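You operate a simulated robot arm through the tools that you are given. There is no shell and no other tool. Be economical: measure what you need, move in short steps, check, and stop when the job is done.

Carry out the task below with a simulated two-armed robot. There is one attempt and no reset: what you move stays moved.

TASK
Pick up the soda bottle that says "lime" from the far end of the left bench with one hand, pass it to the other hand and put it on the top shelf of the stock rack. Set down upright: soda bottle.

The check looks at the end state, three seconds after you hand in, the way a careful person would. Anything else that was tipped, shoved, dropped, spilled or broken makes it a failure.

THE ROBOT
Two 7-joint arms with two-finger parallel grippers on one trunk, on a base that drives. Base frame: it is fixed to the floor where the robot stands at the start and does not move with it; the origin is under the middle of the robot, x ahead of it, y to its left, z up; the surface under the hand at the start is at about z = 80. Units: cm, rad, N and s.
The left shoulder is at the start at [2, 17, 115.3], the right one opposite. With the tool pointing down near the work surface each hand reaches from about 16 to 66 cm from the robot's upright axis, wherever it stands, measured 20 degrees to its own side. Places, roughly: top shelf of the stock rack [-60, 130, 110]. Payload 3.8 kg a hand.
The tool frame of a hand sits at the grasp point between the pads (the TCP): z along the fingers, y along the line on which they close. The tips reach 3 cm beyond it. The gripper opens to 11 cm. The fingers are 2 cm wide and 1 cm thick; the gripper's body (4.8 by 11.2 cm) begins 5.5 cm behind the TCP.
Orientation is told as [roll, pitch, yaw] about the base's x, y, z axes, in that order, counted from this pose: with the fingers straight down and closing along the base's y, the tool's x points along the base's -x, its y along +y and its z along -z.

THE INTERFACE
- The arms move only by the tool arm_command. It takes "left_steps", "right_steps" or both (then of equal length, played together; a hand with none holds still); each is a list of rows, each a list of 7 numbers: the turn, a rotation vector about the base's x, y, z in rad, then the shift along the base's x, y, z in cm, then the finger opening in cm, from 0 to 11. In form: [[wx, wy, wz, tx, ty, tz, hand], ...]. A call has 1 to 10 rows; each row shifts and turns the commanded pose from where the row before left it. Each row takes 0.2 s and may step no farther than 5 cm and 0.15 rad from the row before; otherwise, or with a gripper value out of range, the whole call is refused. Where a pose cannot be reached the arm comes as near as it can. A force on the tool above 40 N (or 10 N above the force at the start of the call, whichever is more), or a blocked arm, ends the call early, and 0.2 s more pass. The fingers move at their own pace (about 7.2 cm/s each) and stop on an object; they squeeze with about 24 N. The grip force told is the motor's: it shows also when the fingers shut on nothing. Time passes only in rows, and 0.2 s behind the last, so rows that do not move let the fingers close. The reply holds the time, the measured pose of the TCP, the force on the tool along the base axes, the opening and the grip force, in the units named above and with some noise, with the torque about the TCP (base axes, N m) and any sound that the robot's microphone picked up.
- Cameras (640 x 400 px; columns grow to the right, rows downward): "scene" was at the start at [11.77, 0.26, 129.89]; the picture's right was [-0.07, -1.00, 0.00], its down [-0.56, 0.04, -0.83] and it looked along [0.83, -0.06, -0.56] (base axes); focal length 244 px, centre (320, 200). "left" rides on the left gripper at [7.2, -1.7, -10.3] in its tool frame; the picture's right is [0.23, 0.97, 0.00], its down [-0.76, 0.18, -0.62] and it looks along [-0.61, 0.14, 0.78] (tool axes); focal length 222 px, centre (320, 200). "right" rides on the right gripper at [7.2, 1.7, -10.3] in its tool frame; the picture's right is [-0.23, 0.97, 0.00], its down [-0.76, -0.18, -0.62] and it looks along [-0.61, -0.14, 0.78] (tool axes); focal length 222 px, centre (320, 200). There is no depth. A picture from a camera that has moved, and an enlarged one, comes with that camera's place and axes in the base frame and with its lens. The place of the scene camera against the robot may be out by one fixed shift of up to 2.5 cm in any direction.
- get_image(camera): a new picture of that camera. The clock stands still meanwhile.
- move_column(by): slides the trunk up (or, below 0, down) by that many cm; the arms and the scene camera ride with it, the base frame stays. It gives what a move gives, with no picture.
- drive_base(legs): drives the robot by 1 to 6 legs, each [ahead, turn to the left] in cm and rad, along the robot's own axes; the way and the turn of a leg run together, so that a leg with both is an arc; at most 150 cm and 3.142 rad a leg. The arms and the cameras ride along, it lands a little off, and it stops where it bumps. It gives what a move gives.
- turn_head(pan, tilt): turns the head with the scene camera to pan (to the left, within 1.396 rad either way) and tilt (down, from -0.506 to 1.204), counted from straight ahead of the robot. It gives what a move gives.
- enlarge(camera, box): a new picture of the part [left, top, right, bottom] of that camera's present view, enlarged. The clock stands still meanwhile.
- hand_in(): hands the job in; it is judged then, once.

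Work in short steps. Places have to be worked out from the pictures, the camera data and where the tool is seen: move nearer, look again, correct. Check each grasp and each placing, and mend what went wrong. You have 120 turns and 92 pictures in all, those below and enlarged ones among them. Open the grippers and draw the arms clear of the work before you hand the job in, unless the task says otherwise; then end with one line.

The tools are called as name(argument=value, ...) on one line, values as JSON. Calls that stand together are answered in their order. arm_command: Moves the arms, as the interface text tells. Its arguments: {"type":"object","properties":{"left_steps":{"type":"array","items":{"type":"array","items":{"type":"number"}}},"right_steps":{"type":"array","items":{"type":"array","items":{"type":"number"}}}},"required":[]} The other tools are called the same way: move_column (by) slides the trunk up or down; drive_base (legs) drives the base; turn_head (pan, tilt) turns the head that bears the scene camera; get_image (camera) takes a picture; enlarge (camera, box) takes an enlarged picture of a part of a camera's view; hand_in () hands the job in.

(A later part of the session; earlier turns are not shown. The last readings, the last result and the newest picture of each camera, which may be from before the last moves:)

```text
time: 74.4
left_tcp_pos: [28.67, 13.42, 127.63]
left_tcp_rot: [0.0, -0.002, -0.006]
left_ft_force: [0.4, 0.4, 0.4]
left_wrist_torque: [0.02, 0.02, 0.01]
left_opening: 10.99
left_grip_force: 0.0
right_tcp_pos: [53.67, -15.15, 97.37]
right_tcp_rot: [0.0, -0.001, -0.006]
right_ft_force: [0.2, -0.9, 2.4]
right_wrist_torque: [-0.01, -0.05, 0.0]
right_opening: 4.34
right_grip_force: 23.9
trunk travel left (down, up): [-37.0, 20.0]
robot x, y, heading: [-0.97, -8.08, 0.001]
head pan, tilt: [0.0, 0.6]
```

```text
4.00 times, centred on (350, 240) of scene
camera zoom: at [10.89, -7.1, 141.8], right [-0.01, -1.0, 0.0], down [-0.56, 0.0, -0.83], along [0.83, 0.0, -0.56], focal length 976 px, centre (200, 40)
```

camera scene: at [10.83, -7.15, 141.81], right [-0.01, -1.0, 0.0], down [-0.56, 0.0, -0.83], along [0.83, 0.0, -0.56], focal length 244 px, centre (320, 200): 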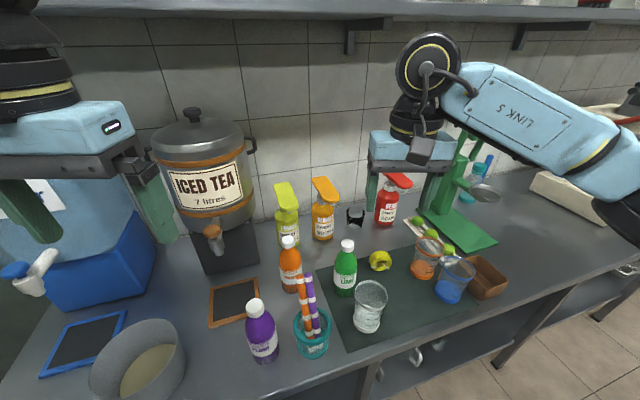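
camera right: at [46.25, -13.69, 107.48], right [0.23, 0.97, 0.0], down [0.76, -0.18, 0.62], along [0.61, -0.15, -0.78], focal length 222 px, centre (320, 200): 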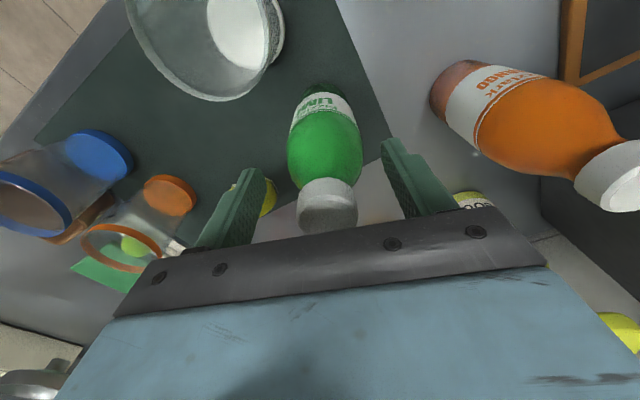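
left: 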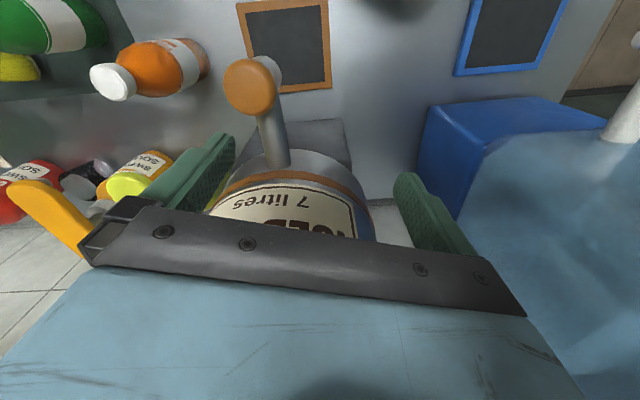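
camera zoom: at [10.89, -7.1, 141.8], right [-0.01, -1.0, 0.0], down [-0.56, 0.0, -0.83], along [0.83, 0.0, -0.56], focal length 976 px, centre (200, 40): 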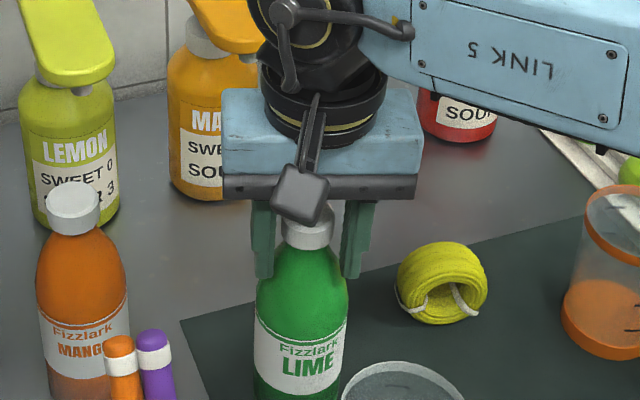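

The opening 4.3 means the tips rest on the sloping shoulder. I reopen, raise 1.8 cm and close on the cap itself.

arm_command(right_steps=[[0, 0, 0, 0, 0, 0, 7], [0, 0, 0, 0, 0, 0, 7], [0, 0, 0, 0, 0, 1.8, 7], [0, 0, 0, 0, 0, 0, 4], [0, 0, 0, 0, 0, 0, 1], [0, 0, 0, 0, 0, 0, 1], [0, 0, 0, 0, 0, 0, 1]])

enlarge(camera="scene", box=[270, 190, 430, 290])

```text
time: 76.0
left_tcp_pos: [28.79, 13.31, 127.77]
left_tcp_rot: [0.0, 0.0, -0.005]
left_ft_force: [1.0, -0.4, -0.2]
left_wrist_torque: [-0.01, 0.0, 0.0]
left_opening: 10.99
left_grip_force: 0.2
right_tcp_pos: [53.57, -15.05, 99.31]
right_tcp_rot: [0.001, -0.001, -0.006]
right_ft_force: [0.2, -1.1, 2.7]
right_wrist_torque: [-0.08, -0.04, 0.01]
right_opening: 3.33
right_grip_force: 24.1
trunk travel left (down, up): [-37.0, 20.0]
robot x, y, heading: [-0.96, -7.8, -0.007]
head pan, tilt: [0.0, 0.6]
```

```text
4.00 times, centred on (350, 240) of scene
camera zoom: at [10.89, -7.11, 141.8], right [-0.01, -1.0, 0.0], down [-0.56, 0.0, -0.83], along [0.83, 0.0, -0.56], focal length 976 px, centre (200, 40)
```

zoom: 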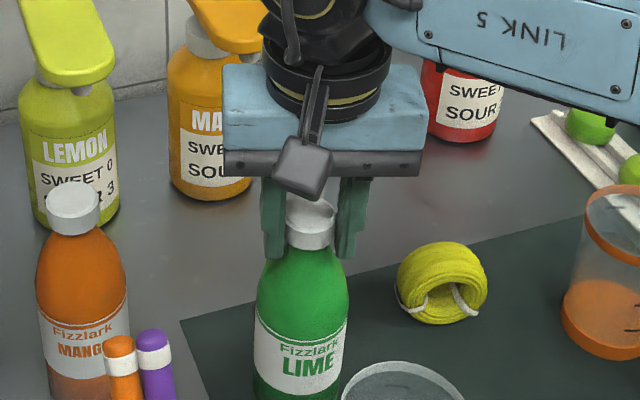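

Opening 3.33 matches the cap. I lift slowly by 3 cm and check.

arm_command(right_steps=[[0, 0, 0, 0, 0, 1, 1], [0, 0, 0, 0, 0, 1, 1], [0, 0, 0, 0, 0, 1, 1], [0, 0, 0, 0, 0, 0, 1]])

enlarge(camera="scene", box=[230, 190, 430, 315])

```text
time: 77.0
left_tcp_pos: [28.68, 13.48, 127.72]
left_tcp_rot: [0.0, 0.0, -0.006]
left_ft_force: [1.2, 1.3, -0.7]
left_wrist_torque: [0.0, -0.01, -0.02]
left_opening: 10.98
left_grip_force: 0.1
right_tcp_pos: [53.51, -15.06, 102.27]
right_tcp_rot: [0.002, 0.0, -0.008]
right_ft_force: [0.4, 0.8, -3.9]
right_wrist_torque: [0.02, 0.04, 0.01]
right_opening: 3.32
right_grip_force: 24.1
trunk travel left (down, up): [-37.0, 20.0]
robot x, y, heading: [-0.77, -8.11, -0.003]
head pan, tilt: [0.0, 0.6]
```

```text
3.20 times, centred on (330, 252) of scene
camera zoom: at [10.96, -7.1, 141.8], right [-0.01, -1.0, 0.0], down [-0.57, 0.0, -0.82], along [0.82, 0.0, -0.57], focal length 781 px, centre (288, 32)
```

zoom: 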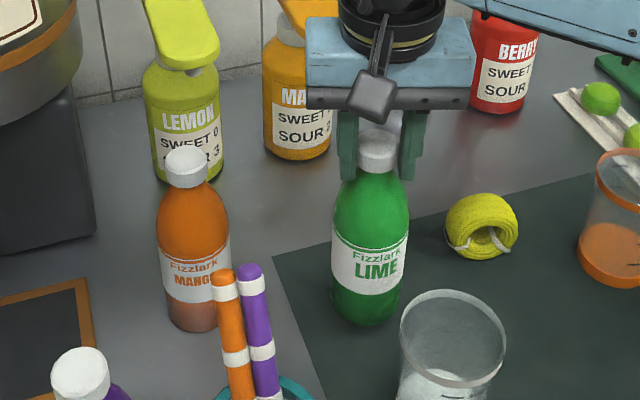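

The bottle is lifted (≈4 N). I raise it well clear, then draw it in, away from the tall things.

arm_command(right_steps=[[0, 0, 0, 0, 0, 3, 1], [0, 0, 0, 0, 0, 4, 1], [0, 0, 0, 0, 0, 4, 1], [0, 0, 0, 0, 0, 4, 1], [0, 0, 0, 0, 0, 4, 1], [0, 0, 0, 0, 0, 4, 1], [0, 0, 0, 0, 0, 3, 1], [0, 0, 0, -3, 1, 0, 1], [0, 0, 0, -3, 1, 0, 1], [0, 0, 0, 0, 0, 0, 1]])

drive_base(legs=[[-22, 0]])

get_image(camera="scene")

```text
time: 79.2
left_tcp_pos: [28.93, 13.31, 127.79]
left_tcp_rot: [0.0, -0.001, -0.005]
left_ft_force: [-0.3, 1.2, 0.3]
left_wrist_torque: [0.02, 0.0, 0.01]
left_opening: 10.98
left_grip_force: 0.0
right_tcp_pos: [47.64, -13.1, 128.19]
right_tcp_rot: [0.0, -0.002, -0.006]
right_ft_force: [0.6, -1.1, -4.5]
right_wrist_torque: [0.0, 0.04, -0.04]
right_opening: 3.33
right_grip_force: 23.7
trunk travel left (down, up): [-37.0, 20.0]
robot x, y, heading: [-1.11, -7.69, -0.007]
head pan, tilt: [0.0, 0.6]
```

```text
time: 80.9
left_tcp_pos: [7.11, 13.57, 127.71]
left_tcp_rot: [-0.001, -0.002, -0.003]
left_ft_force: [-0.7, -0.3, -0.1]
left_wrist_torque: [-0.01, 0.01, 0.03]
left_opening: 11.0
left_grip_force: 0.0
right_tcp_pos: [26.06, -12.91, 128.19]
right_tcp_rot: [0.001, -0.001, -0.004]
right_ft_force: [-0.4, 0.6, -3.6]
right_wrist_torque: [0.01, -0.01, 0.01]
right_opening: 3.32
right_grip_force: 23.6
trunk travel left (down, up): [-37.0, 20.0]
robot x, y, heading: [-22.57, -7.75, -0.005]
head pan, tilt: [0.0, 0.6]
```

```text
55 pictures are left
camera scene: at [-10.71, -6.97, 141.8], right [0.0, -1.0, 0.0], down [-0.56, 0.0, -0.83], along [0.83, 0.0, -0.56], focal length 244 px, centre (320, 200)
```

scene: 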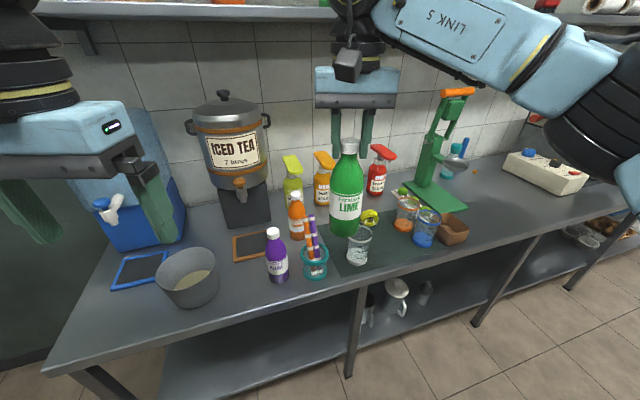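

The bottle hangs at about (26, −13), z 109–128, clear of everything. I tilt the left hand to about 35° below horizontal and yaw it toward the bottle, staying short of it.

arm_command(left_steps=[[0, -0.137, 0, 1, -0.6, 0, 11], [0, -0.137, 0, 1, -0.6, 0, 11], [0, -0.137, 0, 1, -0.6, 0, 11], [0, -0.137, 0, 1, -0.6, 0, 11], [0, -0.137, 0, 1, -0.6, 0, 11], [0, -0.137, 0, 0.5, -0.6, 0, 11], [0, -0.137, 0, 0.5, -0.6, 0, 11], [0, 0, -0.15, 0, 0, 0, 11], [0, 0, -0.15, 0, 0, 0, 11], [0, 0, -0.15, 0, 0, 0, 11]])

get_image(camera="scene")

get_image(camera="left")

```text
time: 83.1
left_tcp_pos: [15.79, 8.6, 129.43]
left_tcp_rot: [0.005, -0.962, -0.459]
left_ft_force: [-0.8, 0.4, -0.8]
left_wrist_torque: [0.05, 0.01, -0.03]
left_opening: 10.99
left_grip_force: 0.1
left hand out of reach, approached as far as the arm can: row 6, 7, 8
right_tcp_pos: [25.91, -12.83, 128.14]
right_tcp_rot: [0.0, 0.0, -0.005]
right_ft_force: [-0.2, 0.5, -4.1]
right_wrist_torque: [-0.03, 0.01, -0.02]
right_opening: 3.34
right_grip_force: 23.8
trunk travel left (down, up): [-37.0, 20.0]
robot x, y, heading: [-22.39, -7.92, -0.005]
head pan, tilt: [0.0, 0.6]
```

```text
54 pictures are left
camera scene: at [-10.67, -6.89, 141.8], right [0.0, -1.0, 0.0], down [-0.56, 0.0, -0.83], along [0.83, 0.0, -0.56], focal length 244 px, centre (320, 200)
```

scene: 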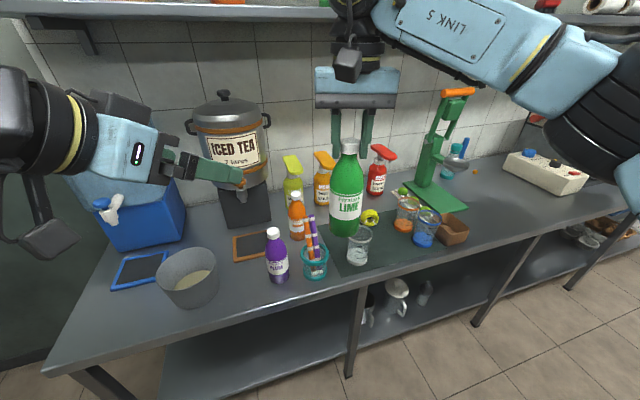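

```text
53 pictures are left
camera left: at [3.61, 12.62, 129.45], right [0.31, 0.93, -0.18], down [0.01, 0.19, 0.98], along [0.95, -0.31, 0.05], focal length 222 px, centre (320, 200)
```

left: 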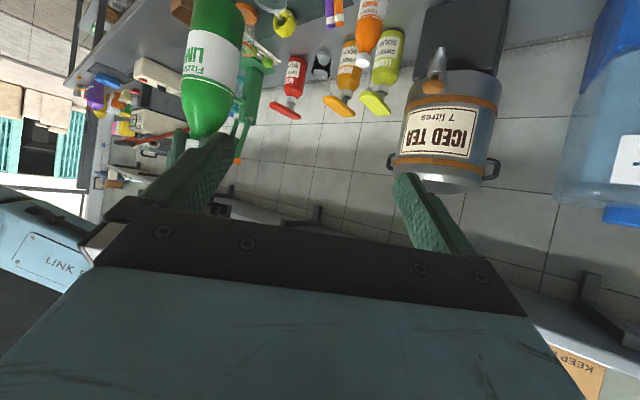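

The tilted orientation holds. I move the left hand sideways to the pre-grasp spot about 13 cm short of the bottle along its approach line.

arm_command(left_steps=[[0, 0, 0, 0, -4.2, -1.5, 11], [0, 0, 0, 0, -4.2, -1.5, 11], [0, 0, 0, 0, -4.2, -1.5, 11], [0, 0, 0, 0, -4.2, -1.5, 11], [0, 0, 0, 0, 0, 0, 11]])

get_image(camera="scene")

get_image(camera="left")

```text
time: 84.3
left_tcp_pos: [15.65, -8.08, 123.24]
left_tcp_rot: [0.005, -0.96, -0.453]
left_ft_force: [0.3, -0.1, -0.9]
left_wrist_torque: [0.0, 0.01, 0.0]
left_opening: 10.99
left_grip_force: 0.0
right_tcp_pos: [26.03, -12.7, 128.26]
right_tcp_rot: [0.001, 0.001, -0.006]
right_ft_force: [-0.4, 0.7, -4.2]
right_wrist_torque: [0.01, 0.08, 0.02]
right_opening: 3.29
right_grip_force: 23.8
trunk travel left (down, up): [-37.0, 20.0]
robot x, y, heading: [-22.43, -7.67, -0.003]
head pan, tilt: [0.0, 0.6]
```

```text
52 pictures are left
camera scene: at [-10.67, -6.86, 141.8], right [0.0, -1.0, 0.0], down [-0.56, 0.0, -0.83], along [0.83, 0.0, -0.56], focal length 244 px, centre (320, 200)
```

scene: 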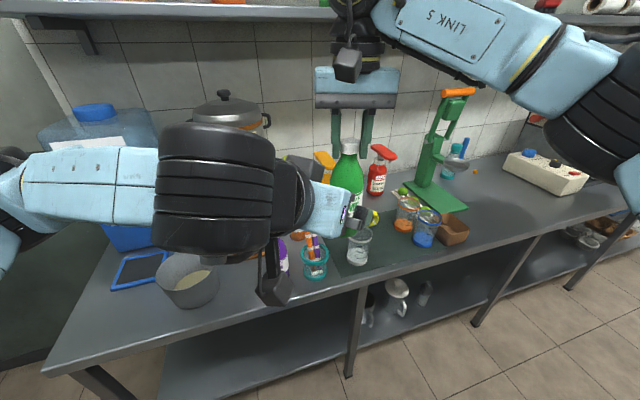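

```text
51 pictures are left
camera left: at [3.58, -4.15, 123.27], right [0.31, 0.93, -0.18], down [0.01, 0.19, 0.98], along [0.95, -0.3, 0.05], focal length 222 px, centre (320, 200)
```

left: 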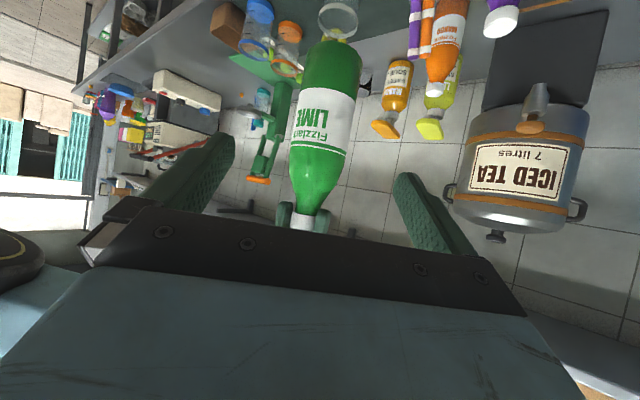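

The bottle is centred between the open left fingers. I advance along the approach line to put it in the grasp (target ≈(26, −12.8, 116.3)).

arm_command(left_steps=[[0, 0, 0, 2.1, -0.95, -1.4, 11], [0, 0, 0, 2.1, -0.95, -1.4, 11], [0, 0, 0, 2.1, -0.95, -1.4, 11], [0, 0, 0, 2.0, -0.95, -1.4, 11], [0, 0, 0, 2.0, -0.95, -1.4, 11], [0, 0, 0, 0, 0, 0, 11]])

get_image(camera="scene")

get_image(camera="left")

get_image(camera="right")

```text
time: 85.7
left_tcp_pos: [26.03, -12.98, 116.35]
left_tcp_rot: [0.006, -0.96, -0.458]
left_ft_force: [0.5, -0.1, -0.6]
left_wrist_torque: [-0.01, -0.01, 0.03]
left_opening: 10.97
left_grip_force: 0.0
right_tcp_pos: [25.97, -12.88, 128.22]
right_tcp_rot: [0.0, 0.0, -0.006]
right_ft_force: [-0.2, -0.2, -4.5]
right_wrist_torque: [-0.02, 0.05, -0.03]
right_opening: 3.32
right_grip_force: 24.0
trunk travel left (down, up): [-37.0, 20.0]
robot x, y, heading: [-22.52, -7.76, -0.001]
head pan, tilt: [0.0, 0.6]
```

```text
50 pictures are left
camera scene: at [-10.68, -6.95, 141.8], right [0.0, -1.0, 0.0], down [-0.56, 0.0, -0.83], along [0.83, 0.0, -0.56], focal length 244 px, centre (320, 200)
```

scene: 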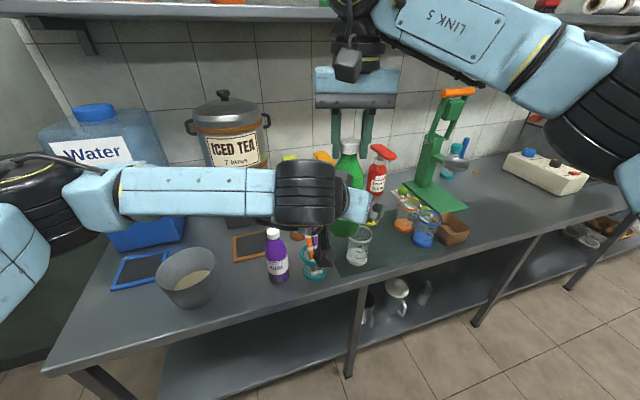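

```text
49 pictures are left
camera left: at [13.81, -9.08, 116.4], right [0.31, 0.93, -0.18], down [0.01, 0.19, 0.98], along [0.95, -0.31, 0.05], focal length 222 px, centre (320, 200)
```

left: 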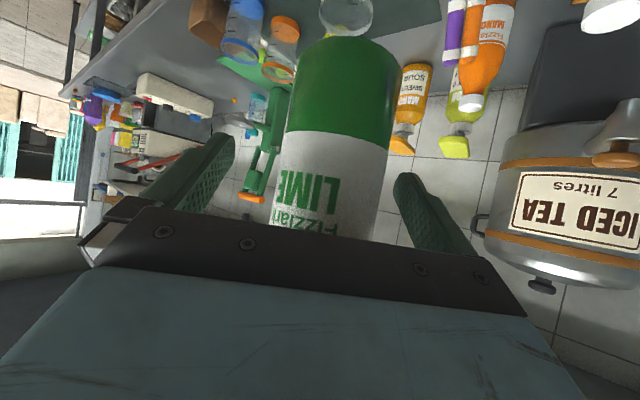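

```text
48 pictures are left
camera right: at [18.59, -11.11, 138.62], right [0.23, 0.97, 0.0], down [0.76, -0.18, 0.62], along [0.61, -0.14, -0.78], focal length 222 px, centre (320, 200)
```

right: 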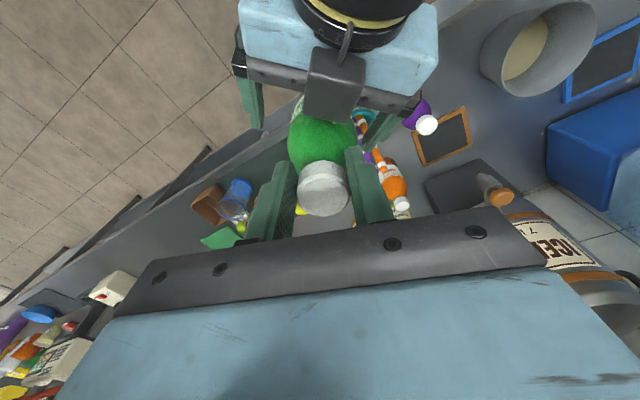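

The bottle body sits well between the left fingers. I close the left hand.

arm_command(left_steps=[[0, 0, 0, 0, 0, 0, 8], [0, 0, 0, 0, 0, 0, 6], [0, 0, 0, 0, 0, 0, 4], [0, 0, 0, 0, 0, 0, 3], [0, 0, 0, 0, 0, 0, 3]])

get_image(camera="left")

```text
time: 86.9
left_tcp_pos: [26.0, -12.94, 116.24]
left_tcp_rot: [0.007, -0.958, -0.452]
left_ft_force: [11.8, 15.0, -2.0]
left_wrist_torque: [-0.96, 0.73, 0.32]
left_opening: 6.25
left_grip_force: 23.9
right_tcp_pos: [25.93, -13.01, 128.25]
right_tcp_rot: [-0.003, 0.001, -0.004]
right_ft_force: [-11.1, -14.5, 1.0]
right_wrist_torque: [-0.81, 0.63, -0.3]
right_opening: 3.35
right_grip_force: 23.7
trunk travel left (down, up): [-37.0, 20.0]
robot x, y, heading: [-22.55, -7.83, -0.001]
head pan, tilt: [0.0, 0.6]
```

```text
47 pictures are left
camera left: at [13.9, -9.02, 116.38], right [0.3, 0.94, -0.18], down [0.01, 0.19, 0.98], along [0.95, -0.3, 0.05], focal length 222 px, centre (320, 200)
```

left: 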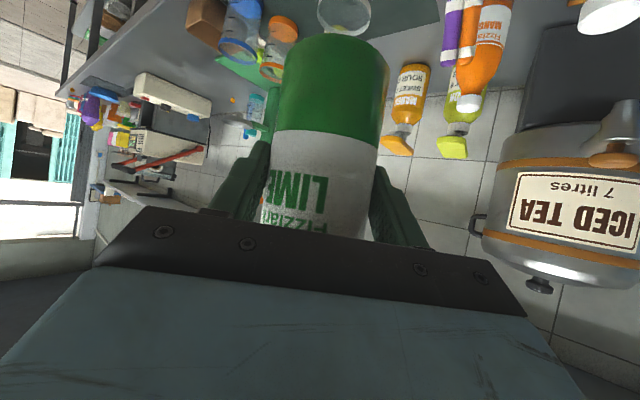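

The bottle is in both hands, but they push sideways on each other (~19 N). I shift the left hand a little along its closing axis to relieve that.

arm_command(left_steps=[[0, 0, 0, 0.1, 0.2, 0, 3], [0, 0, 0, 0, 0, 0, 3]])

```text
time: 87.5
left_tcp_pos: [26.02, -12.82, 116.39]
left_tcp_rot: [0.005, -0.956, -0.458]
left_ft_force: [5.3, 12.4, -5.4]
left_wrist_torque: [-0.83, 0.29, 0.29]
left_opening: 6.24
left_grip_force: 24.1
right_tcp_pos: [26.01, -12.94, 128.31]
right_tcp_rot: [-0.001, -0.003, -0.004]
right_ft_force: [-6.8, -11.3, 5.0]
right_wrist_torque: [-0.63, 0.39, -0.33]
right_opening: 3.36
right_grip_force: 23.5
trunk travel left (down, up): [-37.0, 20.0]
robot x, y, heading: [-22.35, -7.5, -0.005]
head pan, tilt: [0.0, 0.6]
```

arm_command(left_steps=[[0, 0, 0, 0.12, 0.35, 0, 3], [0, 0, 0, 0, 0, 0, 3]])

```text
time: 88.1
left_tcp_pos: [26.03, -12.71, 116.28]
left_tcp_rot: [0.006, -0.957, -0.461]
left_ft_force: [0.3, -0.2, -6.7]
left_wrist_torque: [0.07, 0.5, 0.01]
left_opening: 6.21
left_grip_force: 24.1
right_tcp_pos: [26.0, -12.78, 128.29]
right_tcp_rot: [0.004, -0.004, -0.002]
right_ft_force: [-0.8, 0.3, 5.1]
right_wrist_torque: [-0.05, -0.36, 0.03]
right_opening: 3.35
right_grip_force: 24.0
trunk travel left (down, up): [-37.0, 20.0]
robot x, y, heading: [-22.41, -7.89, -0.004]
head pan, tilt: [0.0, 0.6]
```

The side force is gone. I open the right hand and lift it straight off the cap.

arm_command(right_steps=[[0, 0, 0, 0, 0, 0, 5], [0, 0, 0, 0, 0, 0, 8], [0, 0, 0, 0, 0, 0, 8], [0, 0, 0, 0, 0, 2, 8], [0, 0, 0, 0, 0, 3, 8], [0, 0, 0, 0, 0, 3, 8], [0, 0, 0, 0, 0, 0, 8]])

get_image(camera="scene")

get_image(camera="left")

```text
time: 89.7
left_tcp_pos: [26.21, -12.56, 116.33]
left_tcp_rot: [0.005, -0.959, -0.455]
left_ft_force: [-0.8, 0.1, -4.4]
left_wrist_torque: [0.02, 0.0, 0.0]
left_opening: 6.18
left_grip_force: 24.4
right_tcp_pos: [26.09, -12.9, 136.25]
right_tcp_rot: [0.0, -0.002, -0.003]
right_ft_force: [0.1, 0.5, -0.3]
right_wrist_torque: [0.04, 0.04, 0.02]
right_opening: 8.01
right_grip_force: 0.1
trunk travel left (down, up): [-37.0, 20.0]
robot x, y, heading: [-22.86, -7.87, -0.003]
head pan, tilt: [0.0, 0.6]
```

```text
46 pictures are left
camera scene: at [-10.59, -7.0, 141.79], right [0.0, -1.0, 0.0], down [-0.57, 0.0, -0.82], along [0.82, 0.0, -0.57], focal length 244 px, centre (320, 200)
```

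scene: 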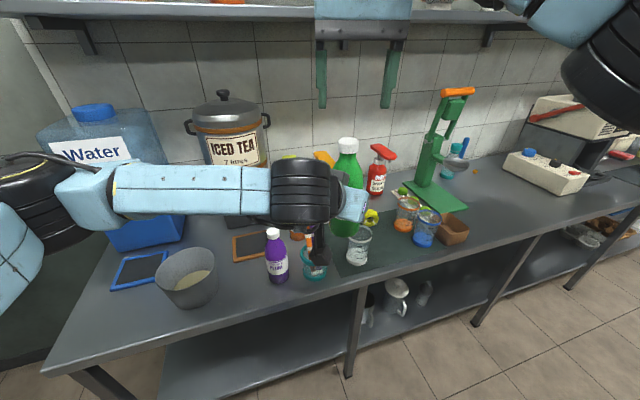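

```text
45 pictures are left
camera left: at [14.11, -8.58, 116.41], right [0.31, 0.93, -0.18], down [0.01, 0.19, 0.98], along [0.95, -0.3, 0.05], focal length 222 px, centre (320, 200)
```

left: 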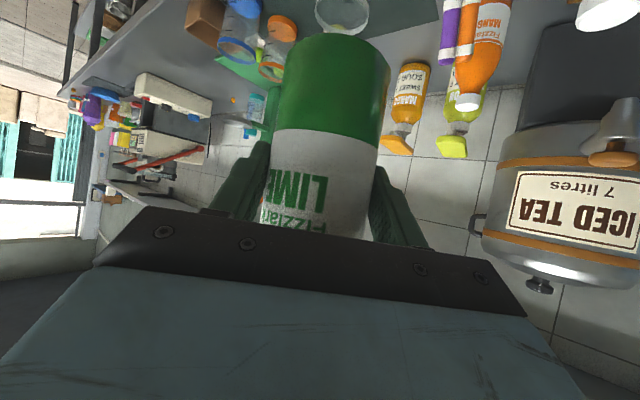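

The left hand holds the bottle alone. I move the right hand away to the right and back.

arm_command(right_steps=[[0, 0, 0, 0, -4, 0, 8], [0, 0, 0, 0, -4, 0, 8], [0, 0, 0, -3, -3, 0, 8], [0, 0, 0, -4, 0, 0, 8], [0, 0, 0, -4, 0, 0, 8], [0, 0, 0, -4, 0, 0, 8], [0, 0, 0, -3, 0, 0, 8]])

move_column(by=8)

get_image(camera="scene")

```text
time: 91.3
left_tcp_pos: [26.16, -12.59, 116.49]
left_tcp_rot: [0.004, -0.959, -0.459]
left_ft_force: [-0.1, 0.7, -4.2]
left_wrist_torque: [0.03, 0.03, 0.02]
left_opening: 6.17
left_grip_force: 23.8
right_tcp_pos: [7.96, -23.88, 136.29]
right_tcp_rot: [0.0, 0.0, -0.006]
right_ft_force: [-0.7, 0.8, 0.6]
right_wrist_torque: [0.0, -0.01, 0.0]
right_opening: 7.99
right_grip_force: 0.2
trunk travel left (down, up): [-37.0, 20.0]
robot x, y, heading: [-22.58, -7.86, -0.002]
head pan, tilt: [0.0, 0.6]
```

```text
time: 92.5
left_tcp_pos: [26.09, -12.58, 124.33]
left_tcp_rot: [0.005, -0.958, -0.456]
left_ft_force: [-0.2, 0.8, -4.2]
left_wrist_torque: [0.01, 0.02, -0.03]
left_opening: 6.17
left_grip_force: 24.6
right_tcp_pos: [8.22, -23.84, 144.15]
right_tcp_rot: [0.0, 0.001, -0.005]
right_ft_force: [0.4, -0.4, -0.2]
right_wrist_torque: [0.0, 0.03, 0.0]
right_opening: 8.03
right_grip_force: 0.0
trunk travel left (down, up): [-45.0, 12.0]
robot x, y, heading: [-22.55, -7.66, -0.004]
head pan, tilt: [0.0, 0.6]
```

```text
44 pictures are left
camera scene: at [-10.62, -6.98, 149.79], right [0.0, -1.0, 0.0], down [-0.57, 0.0, -0.82], along [0.82, 0.0, -0.57], focal length 244 px, centre (320, 200)
```

scene: 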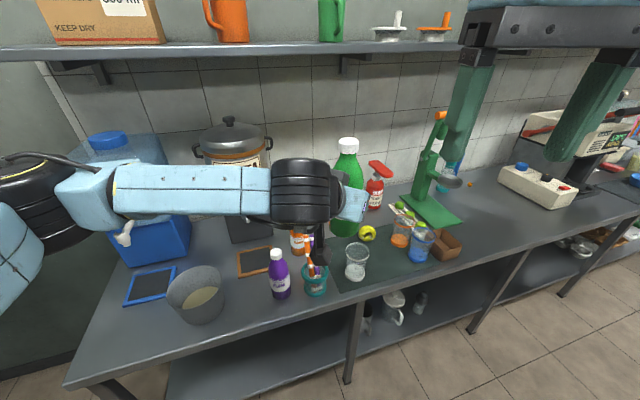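

Bottle base is now at z≈117. I turn left to face the rack and look at its top shelf.

drive_base(legs=[[0, 1.575]])

turn_head(pan=0.0, tilt=0.35)

get_image(camera="scene")

```text
time: 96.7
left_tcp_pos: [-18.29, 40.85, 124.3]
left_tcp_rot: [0.005, -0.96, 1.126]
left_ft_force: [0.2, 0.0, -5.1]
left_wrist_torque: [-0.03, 0.02, 0.06]
left_opening: 6.18
left_grip_force: 24.4
right_tcp_pos: [-6.88, 22.95, 144.24]
right_tcp_rot: [-0.001, 0.0, 1.578]
right_ft_force: [0.8, -0.6, 0.0]
right_wrist_torque: [0.04, 0.01, 0.02]
right_opening: 8.0
right_grip_force: 0.1
trunk travel left (down, up): [-45.0, 12.0]
robot x, y, heading: [-22.31, -7.99, 1.58]
head pan, tilt: [0.0, 0.6]
```

```text
time: 97.5
left_tcp_pos: [-18.33, 40.84, 124.39]
left_tcp_rot: [0.006, -0.959, 1.126]
left_ft_force: [0.7, -0.3, -4.4]
left_wrist_torque: [-0.04, -0.02, 0.01]
left_opening: 6.18
left_grip_force: 23.9
right_tcp_pos: [-6.76, 22.96, 144.24]
right_tcp_rot: [0.0, 0.0, 1.578]
right_ft_force: [0.5, -0.7, 0.6]
right_wrist_torque: [0.0, -0.02, -0.02]
right_opening: 8.01
right_grip_force: 0.1
trunk travel left (down, up): [-45.0, 12.0]
robot x, y, heading: [-22.7, -7.83, 1.58]
head pan, tilt: [0.0, 0.351]
```

```text
43 pictures are left
camera scene: at [-21.7, 4.52, 152.07], right [1.0, 0.01, 0.0], down [0.0, -0.34, -0.94], along [-0.01, 0.94, -0.34], focal length 244 px, centre (320, 200)
```

scene: 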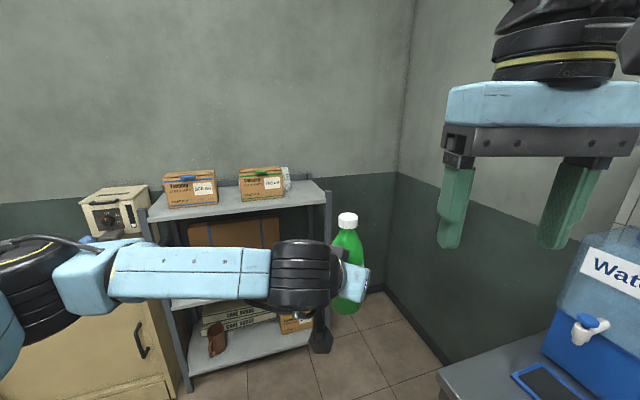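

I enlarge the shelf for free space.

enlarge(camera="scene", box=[130, 150, 354, 290])

```text
2.86 times, centred on (242, 220) of scene
camera zoom: at [-21.7, 4.52, 152.07], right [1.0, 0.01, 0.0], down [0.0, -0.34, -0.94], along [-0.01, 0.94, -0.34], focal length 697 px, centre (543, 143)
```

zoom: 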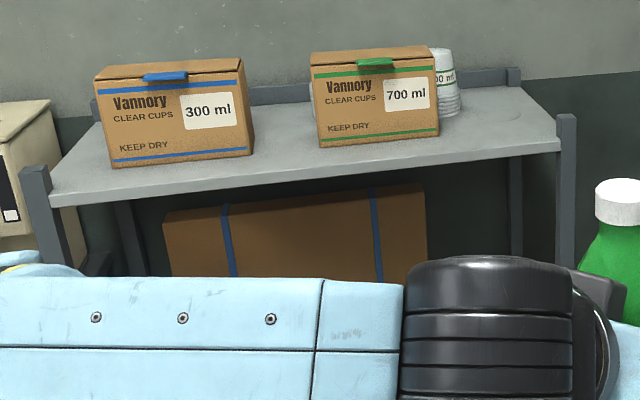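

The rack is turned ~16°: its top's front-right corner is near (−20, 120), and free shelf lies right of the 700 ml box and can. My target is ≈(−31.4, 127), approached along the rack's normal. First I square the left hand a bit, raise the trunk 4, and drive to a stand-off.

arm_command(left_steps=[[0, 0, 0.12, -1.4, 0.8, 0, 3], [0, 0, 0.12, -1.4, 0.8, 0, 3], [0, 0, 0.12, -1.3, 0.8, 0, 3], [0, 0, 0, 0, 0, 0, 3]])

move_column(by=4)

drive_base(legs=[[0, -0.283], [68.5, 0], [0, 0.653]])

get_image(camera="scene")

```text
time: 98.5
left_tcp_pos: [-22.42, 43.33, 124.47]
left_tcp_rot: [0.005, -0.958, 1.488]
left_ft_force: [0.2, 0.0, -3.5]
left_wrist_torque: [-0.03, -0.01, 0.0]
left_opening: 6.2
left_grip_force: 23.8
right_tcp_pos: [-6.76, 22.94, 144.22]
right_tcp_rot: [0.0, 0.0, 1.577]
right_ft_force: [1.0, -0.2, 0.3]
right_wrist_torque: [0.02, -0.01, -0.01]
right_opening: 8.01
right_grip_force: 0.0
trunk travel left (down, up): [-45.0, 12.0]
robot x, y, heading: [-22.37, -8.06, 1.576]
head pan, tilt: [0.0, 0.351]
```

```text
time: 99.3
left_tcp_pos: [-22.41, 43.32, 128.37]
left_tcp_rot: [0.005, -0.957, 1.487]
left_ft_force: [0.2, 0.1, -4.6]
left_wrist_torque: [-0.06, 0.02, -0.01]
left_opening: 6.17
left_grip_force: 23.7
right_tcp_pos: [-6.78, 22.89, 148.16]
right_tcp_rot: [-0.001, 0.0, 1.578]
right_ft_force: [-0.1, -0.9, 0.7]
right_wrist_torque: [0.01, 0.02, 0.03]
right_opening: 7.99
right_grip_force: 0.1
trunk travel left (down, up): [-49.0, 8.0]
robot x, y, heading: [-22.5, -7.79, 1.574]
head pan, tilt: [0.0, 0.351]
```

```text
time: 103.3
left_tcp_pos: [6.78, 89.58, 128.06]
left_tcp_rot: [0.011, -0.949, 1.166]
left_ft_force: [1.6, 0.1, -5.6]
left_wrist_torque: [-0.06, 0.02, 0.04]
left_opening: 6.16
left_grip_force: 24.3
right_tcp_pos: [15.28, 65.34, 148.15]
right_tcp_rot: [-0.003, 0.001, 1.258]
right_ft_force: [0.1, 0.2, 0.9]
right_wrist_torque: [-0.01, 0.07, -0.03]
right_opening: 7.99
right_grip_force: 0.1
trunk travel left (down, up): [-49.0, 8.0]
robot x, y, heading: [-13.9, 42.1, 1.246]
head pan, tilt: [0.0, 0.351]
stopped in leg 2: the robot was blocked; the commanded pose is now the measured one
```

```text
41 pictures are left
camera scene: at [-9.3, 54.39, 156.02], right [0.95, -0.32, 0.0], down [-0.11, -0.33, -0.94], along [0.3, 0.89, -0.35], focal length 244 px, centre (320, 200)
```

scene: 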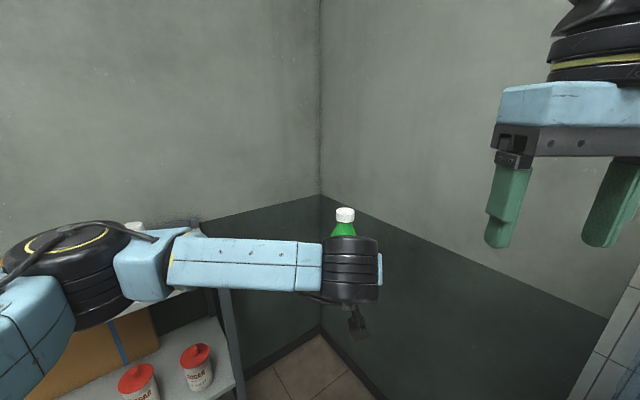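

The drive got blocked at (−13.9, 42). I look right and left/down to see what it touches.

turn_head(pan=-1.2, tilt=0.7)

get_image(camera="scene")

turn_head(pan=0.6, tilt=0.8)

get_image(camera="scene")

```text
time: 104.7
left_tcp_pos: [6.61, 89.46, 128.24]
left_tcp_rot: [0.007, -0.957, 1.169]
left_ft_force: [-0.1, -0.6, -3.7]
left_wrist_torque: [-0.01, 0.02, 0.01]
left_opening: 6.16
left_grip_force: 24.5
right_tcp_pos: [14.9, 64.91, 148.22]
right_tcp_rot: [-0.002, -0.001, 1.261]
right_ft_force: [0.3, 0.5, 0.8]
right_wrist_torque: [-0.03, -0.01, -0.01]
right_opening: 8.02
right_grip_force: 0.0
trunk travel left (down, up): [-49.0, 8.0]
robot x, y, heading: [-14.35, 41.9, 1.241]
head pan, tilt: [-1.201, 0.7]
```

```text
40 pictures are left
camera scene: at [-4.09, 45.54, 152.94], right [0.04, -1.0, 0.0], down [-0.64, -0.03, -0.77], along [0.76, 0.03, -0.64], focal length 244 px, centre (320, 200)
```

scene: 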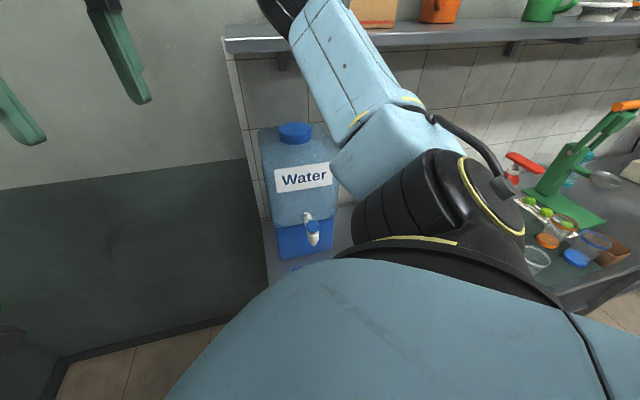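

```text
time: 106.5
left_tcp_pos: [6.51, 89.29, 128.29]
left_tcp_rot: [0.008, -0.956, 1.168]
left_ft_force: [0.0, 0.1, -4.1]
left_wrist_torque: [-0.03, 0.02, 0.01]
left_opening: 6.18
left_grip_force: 24.0
right_tcp_pos: [14.99, 64.81, 148.29]
right_tcp_rot: [-0.004, -0.001, 1.261]
right_ft_force: [0.2, 0.4, 0.2]
right_wrist_torque: [0.0, 0.05, 0.0]
right_opening: 7.97
right_grip_force: 0.0
trunk travel left (down, up): [-49.0, 8.0]
robot x, y, heading: [-13.84, 42.16, 1.246]
head pan, tilt: [0.6, 0.799]
```

```text
39 pictures are left
camera scene: at [-14.72, 52.87, 152.11], right [0.96, 0.27, 0.0], down [0.19, -0.69, -0.7], along [-0.19, 0.67, -0.72], focal length 244 px, centre (320, 200)
```

scene: 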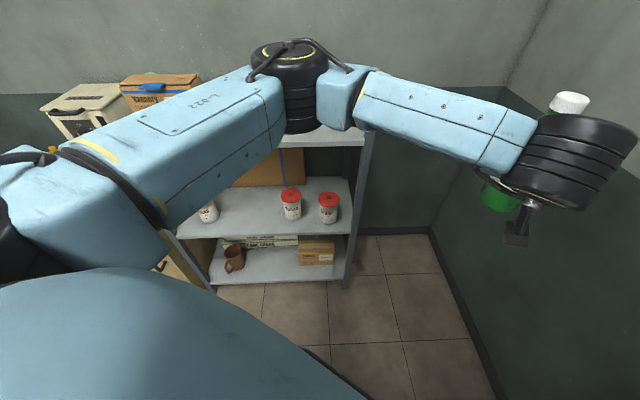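

The base evidently caught on the bench's front-left corner (~(15, 52)); nothing appears disturbed. I back off, raise the trunk 8 more so the elbow passes above the boxes, and line up on a straight path further left.

drive_base(legs=[[-20, 0]])

move_column(by=8)

drive_base(legs=[[0, 0.404]])

arm_command(left_steps=[[0, 0, 0.09, 0, 0, -3, 3], [0, 0, 0.09, 0, 0, -3, 3], [0, 0, 0.09, 0, 0, -3, 3], [0, 0, 0, 0, 0, -2, 3], [0, 0, 0, 0, 0, 0, 3]])

turn_head(pan=0.35, tilt=0.5)

get_image(camera="scene")

```text
time: 108.0
left_tcp_pos: [0.25, 70.74, 128.36]
left_tcp_rot: [0.005, -0.954, 1.169]
left_ft_force: [-1.0, -0.2, -5.3]
left_wrist_torque: [-0.06, 0.01, -0.01]
left_opening: 6.16
left_grip_force: 23.6
right_tcp_pos: [8.71, 46.22, 148.24]
right_tcp_rot: [-0.004, 0.0, 1.26]
right_ft_force: [0.3, 0.1, -0.3]
right_wrist_torque: [-0.01, 0.0, -0.01]
right_opening: 8.01
right_grip_force: 0.2
trunk travel left (down, up): [-49.0, 8.0]
robot x, y, heading: [-20.44, 23.23, 1.244]
head pan, tilt: [0.6, 0.799]
```

```text
time: 109.2
left_tcp_pos: [0.13, 70.66, 136.22]
left_tcp_rot: [0.007, -0.957, 1.166]
left_ft_force: [-0.6, -0.4, -3.8]
left_wrist_torque: [-0.01, 0.01, -0.04]
left_opening: 6.16
left_grip_force: 24.0
right_tcp_pos: [8.68, 46.15, 156.17]
right_tcp_rot: [-0.003, -0.001, 1.259]
right_ft_force: [0.1, 0.1, -0.4]
right_wrist_torque: [-0.01, 0.01, -0.03]
right_opening: 7.99
right_grip_force: 0.1
trunk travel left (down, up): [-57.0, 0.0]
robot x, y, heading: [-20.04, 23.39, 1.245]
head pan, tilt: [0.6, 0.799]
```

```text
time: 110.8
left_tcp_pos: [-19.77, 75.08, 136.39]
left_tcp_rot: [0.008, -0.956, 1.567]
left_ft_force: [-0.3, -0.4, -4.6]
left_wrist_torque: [-0.04, 0.02, 0.02]
left_opening: 6.12
left_grip_force: 23.7
right_tcp_pos: [-2.46, 55.8, 156.2]
right_tcp_rot: [-0.003, -0.002, 1.658]
right_ft_force: [-0.1, 1.1, 0.5]
right_wrist_torque: [0.03, -0.01, 0.0]
right_opening: 7.98
right_grip_force: 0.0
trunk travel left (down, up): [-57.0, 0.0]
robot x, y, heading: [-20.45, 23.37, 1.646]
head pan, tilt: [0.6, 0.799]
```

```text
time: 112.0
left_tcp_pos: [-19.54, 75.06, 125.44]
left_tcp_rot: [0.008, -0.958, 1.837]
left_ft_force: [-0.3, 0.9, -4.3]
left_wrist_torque: [-0.04, -0.02, -0.04]
left_opening: 6.12
left_grip_force: 24.3
right_tcp_pos: [-2.44, 55.67, 156.18]
right_tcp_rot: [-0.004, -0.002, 1.658]
right_ft_force: [-0.6, -0.4, -0.6]
right_wrist_torque: [0.02, -0.06, 0.02]
right_opening: 8.0
right_grip_force: 0.0
trunk travel left (down, up): [-57.0, 0.0]
robot x, y, heading: [-20.54, 23.4, 1.641]
head pan, tilt: [0.6, 0.799]
```

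```text
time: 112.8
left_tcp_pos: [-19.69, 75.04, 125.27]
left_tcp_rot: [0.006, -0.955, 1.839]
left_ft_force: [0.0, 0.4, -3.4]
left_wrist_torque: [-0.06, -0.03, 0.01]
left_opening: 6.14
left_grip_force: 24.1
right_tcp_pos: [-2.34, 55.65, 156.26]
right_tcp_rot: [-0.005, 0.0, 1.659]
right_ft_force: [-0.4, 0.6, -0.2]
right_wrist_torque: [0.0, -0.01, -0.02]
right_opening: 8.03
right_grip_force: 0.0
trunk travel left (down, up): [-57.0, 0.0]
robot x, y, heading: [-20.31, 23.69, 1.646]
head pan, tilt: [0.351, 0.499]
```

```text
38 pictures are left
camera scene: at [-23.44, 34.83, 162.7], right [0.91, 0.41, 0.0], down [0.2, -0.44, -0.88], along [-0.36, 0.8, -0.48], focal length 244 px, centre (320, 200)
```

scene: 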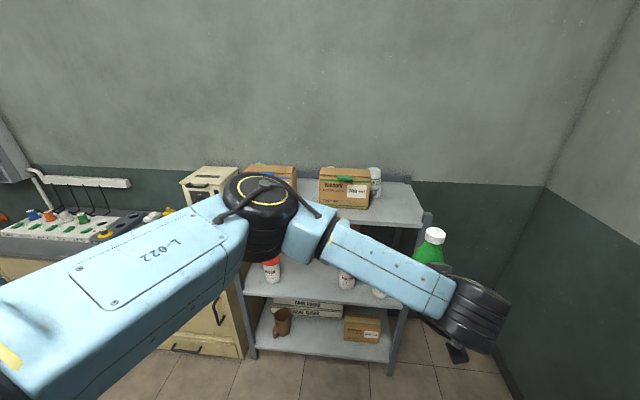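

The elbow is at about z 138, above the boxes' 122 tops. I raise the hand 3 cm and drive straight up toward the rack, stopping short.

arm_command(left_steps=[[0, 0, 0, 0, 0, 1.5, 3], [0, 0, 0, 0, 0, 1.5, 3]])

drive_base(legs=[[0, -0.03], [32, 0]])

turn_head(pan=0.15, tilt=0.6)

get_image(camera="scene")

```text
time: 113.4
left_tcp_pos: [-19.79, 74.94, 128.29]
left_tcp_rot: [0.006, -0.957, 1.837]
left_ft_force: [-0.2, -0.5, -4.2]
left_wrist_torque: [-0.04, -0.01, 0.0]
left_opening: 6.17
left_grip_force: 24.3
right_tcp_pos: [-2.43, 55.47, 156.22]
right_tcp_rot: [-0.003, -0.003, 1.659]
right_ft_force: [-0.5, 0.1, 0.3]
right_wrist_torque: [0.02, -0.02, 0.0]
right_opening: 7.99
right_grip_force: 0.1
trunk travel left (down, up): [-57.0, 0.0]
robot x, y, heading: [-20.57, 23.54, 1.645]
head pan, tilt: [0.351, 0.499]
```

```text
time: 116.0
left_tcp_pos: [-19.45, 107.38, 128.43]
left_tcp_rot: [0.006, -0.957, 1.805]
left_ft_force: [-1.2, -0.1, -5.4]
left_wrist_torque: [-0.03, -0.01, 0.06]
left_opening: 6.15
left_grip_force: 23.7
right_tcp_pos: [-2.83, 87.48, 156.33]
right_tcp_rot: [-0.003, -0.001, 1.627]
right_ft_force: [0.0, -0.2, -0.7]
right_wrist_torque: [0.03, 0.02, -0.01]
right_opening: 7.99
right_grip_force: 0.0
trunk travel left (down, up): [-57.0, 0.0]
robot x, y, heading: [-21.32, 55.6, 1.612]
head pan, tilt: [0.351, 0.499]
```

```text
time: 116.7
left_tcp_pos: [-19.52, 107.56, 128.31]
left_tcp_rot: [0.008, -0.957, 1.805]
left_ft_force: [-0.5, -0.4, -3.9]
left_wrist_torque: [-0.03, 0.01, 0.02]
left_opening: 6.16
left_grip_force: 24.0
right_tcp_pos: [-2.83, 87.62, 156.27]
right_tcp_rot: [-0.003, -0.002, 1.628]
right_ft_force: [-0.6, 1.6, -0.6]
right_wrist_torque: [-0.02, -0.02, 0.03]
right_opening: 8.01
right_grip_force: 0.0
trunk travel left (down, up): [-57.0, 0.0]
robot x, y, heading: [-21.73, 56.31, 1.614]
head pan, tilt: [0.15, 0.6]
```

```text
37 pictures are left
camera scene: at [-22.69, 67.74, 161.79], right [0.98, 0.19, 0.0], down [0.11, -0.55, -0.82], along [-0.16, 0.81, -0.57], focal length 244 px, centre (320, 200)
```

scene: 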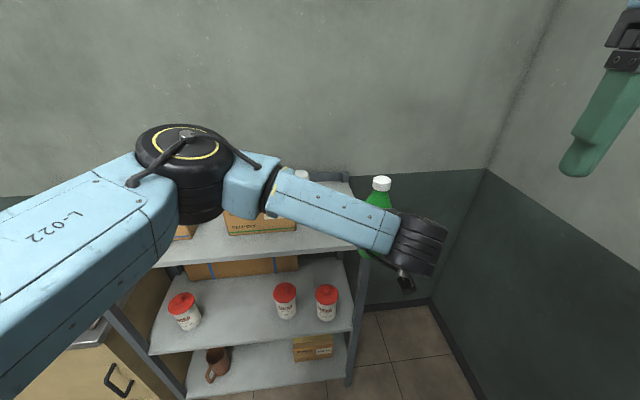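

The shelf corner again computes to ≈(−22, 119.5). I check with the right wrist camera, which looks down on the area, and with the left one.

get_image(camera="right")

get_image(camera="left")

```text
36 pictures are left
camera right: at [-4.27, 80.27, 166.56], right [-0.99, 0.17, 0.0], down [0.13, 0.77, 0.62], along [0.11, 0.62, -0.78], focal length 222 px, centre (320, 200)
```

right: 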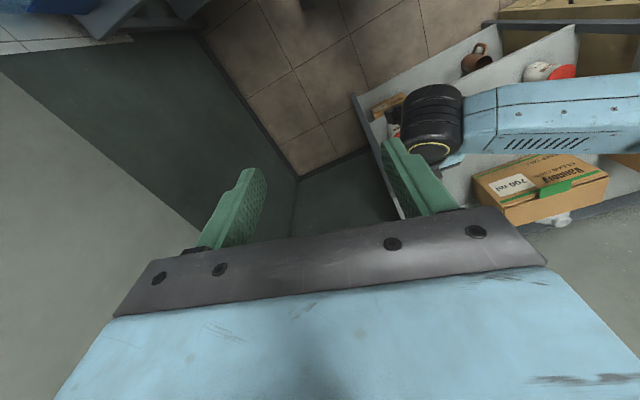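

```text
35 pictures are left
camera left: at [-14.85, 95.6, 128.31], right [-0.92, -0.36, -0.18], down [-0.15, -0.11, 0.98], along [-0.37, 0.93, 0.05], focal length 222 px, centre (320, 200)
```

left: 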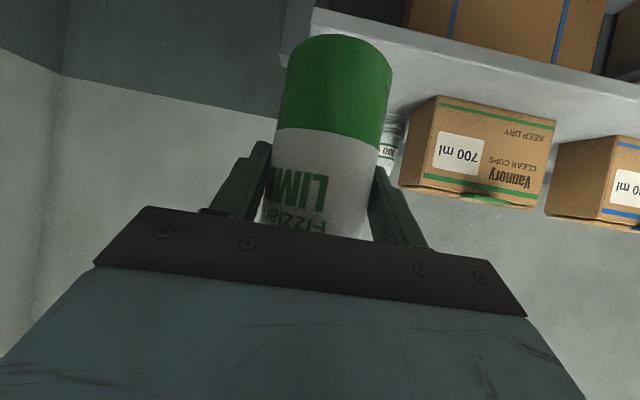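

Both wrist and scene views agree: shelf corner ≈(−20, 119.7), box corner ≈(−43.5, 124.6), elbow underside ≈z 133, above boxes. Target bottle spot ≈(−32, 127). I drive forward 20 cm with the bottle base at z≈121, then turn slightly left.

drive_base(legs=[[10, 0.02], [10.3, 0]])

get_image(camera="scene")

```text
time: 118.6
left_tcp_pos: [-21.61, 127.66, 128.19]
left_tcp_rot: [0.006, -0.957, 1.826]
left_ft_force: [-0.3, -0.1, -3.9]
left_wrist_torque: [-0.08, -0.01, 0.01]
left_opening: 6.14
left_grip_force: 23.9
right_tcp_pos: [-4.59, 108.01, 156.15]
right_tcp_rot: [-0.003, -0.003, 1.648]
right_ft_force: [-0.5, -0.3, 1.5]
right_wrist_torque: [0.01, 0.01, 0.0]
right_opening: 8.02
right_grip_force: 0.0
trunk travel left (down, up): [-57.0, 0.0]
robot x, y, heading: [-22.78, 76.21, 1.635]
head pan, tilt: [0.15, 0.6]
```

```text
34 pictures are left
camera scene: at [-24.05, 87.76, 161.8], right [0.98, 0.21, 0.0], down [0.12, -0.55, -0.83], along [-0.17, 0.81, -0.56], focal length 244 px, centre (320, 200)
```

scene: 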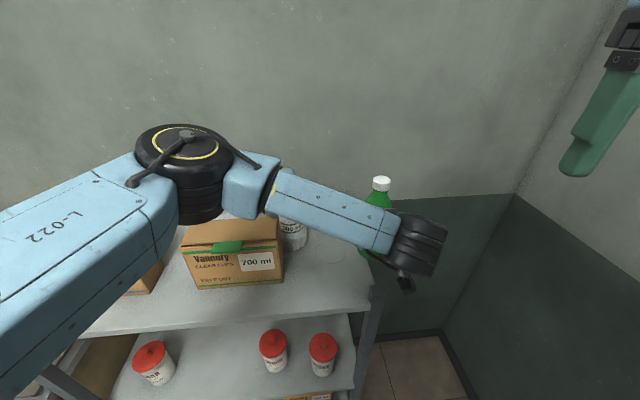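

The bottle hovers at the shelf's right edge. I turn left 0.2 to bring it over the free spot.

drive_base(legs=[[0, 0.2]])

get_image(camera="left")

get_image(camera="scene")

get_image(camera="right")

```text
time: 119.7
left_tcp_pos: [-32.0, 126.77, 128.16]
left_tcp_rot: [0.008, -0.957, 2.029]
left_ft_force: [0.4, 0.3, -4.9]
left_wrist_torque: [-0.05, -0.01, 0.02]
left_opening: 6.15
left_grip_force: 24.8
right_tcp_pos: [-11.45, 111.15, 156.26]
right_tcp_rot: [-0.004, -0.003, 1.849]
right_ft_force: [0.3, 0.2, 0.9]
right_wrist_torque: [-0.01, -0.02, -0.02]
right_opening: 8.0
right_grip_force: 0.1
trunk travel left (down, up): [-57.0, 0.0]
robot x, y, heading: [-22.58, 76.27, 1.836]
head pan, tilt: [0.15, 0.6]
```

```text
33 pictures are left
camera left: at [-24.91, 116.24, 128.31], right [-0.81, -0.55, -0.18], down [-0.12, -0.14, 0.98], along [-0.57, 0.82, 0.04], focal length 222 px, centre (320, 200)
```

left: 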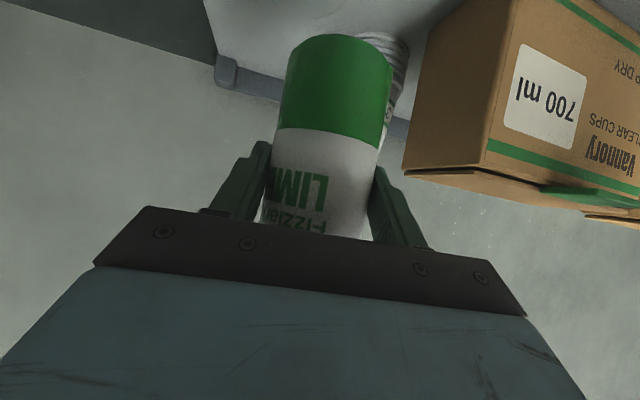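

```text
32 pictures are left
camera scene: at [-26.19, 87.19, 161.79], right [0.92, 0.4, 0.0], down [0.23, -0.52, -0.82], along [-0.33, 0.76, -0.57], focal length 244 px, centre (320, 200)
```

scene: 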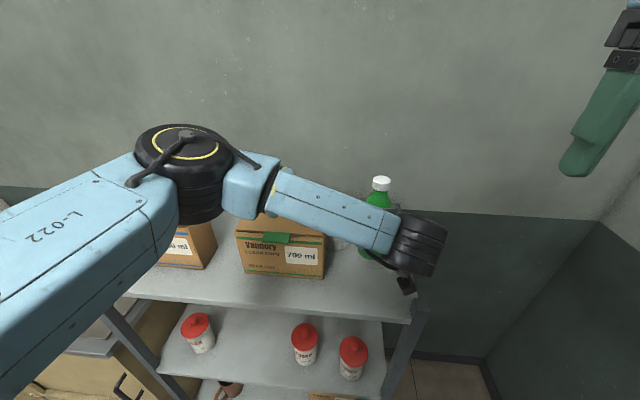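

```text
31 pictures are left
camera right: at [-11.22, 103.65, 166.57], right [-1.0, -0.05, 0.0], down [-0.04, 0.78, 0.63], along [-0.03, 0.62, -0.78], focal length 222 px, centre (320, 200)
```

right: 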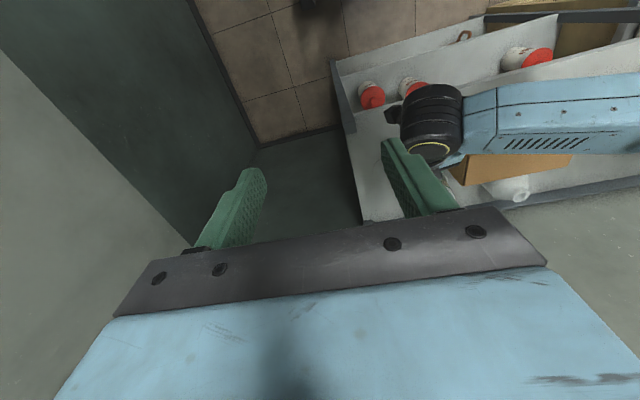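

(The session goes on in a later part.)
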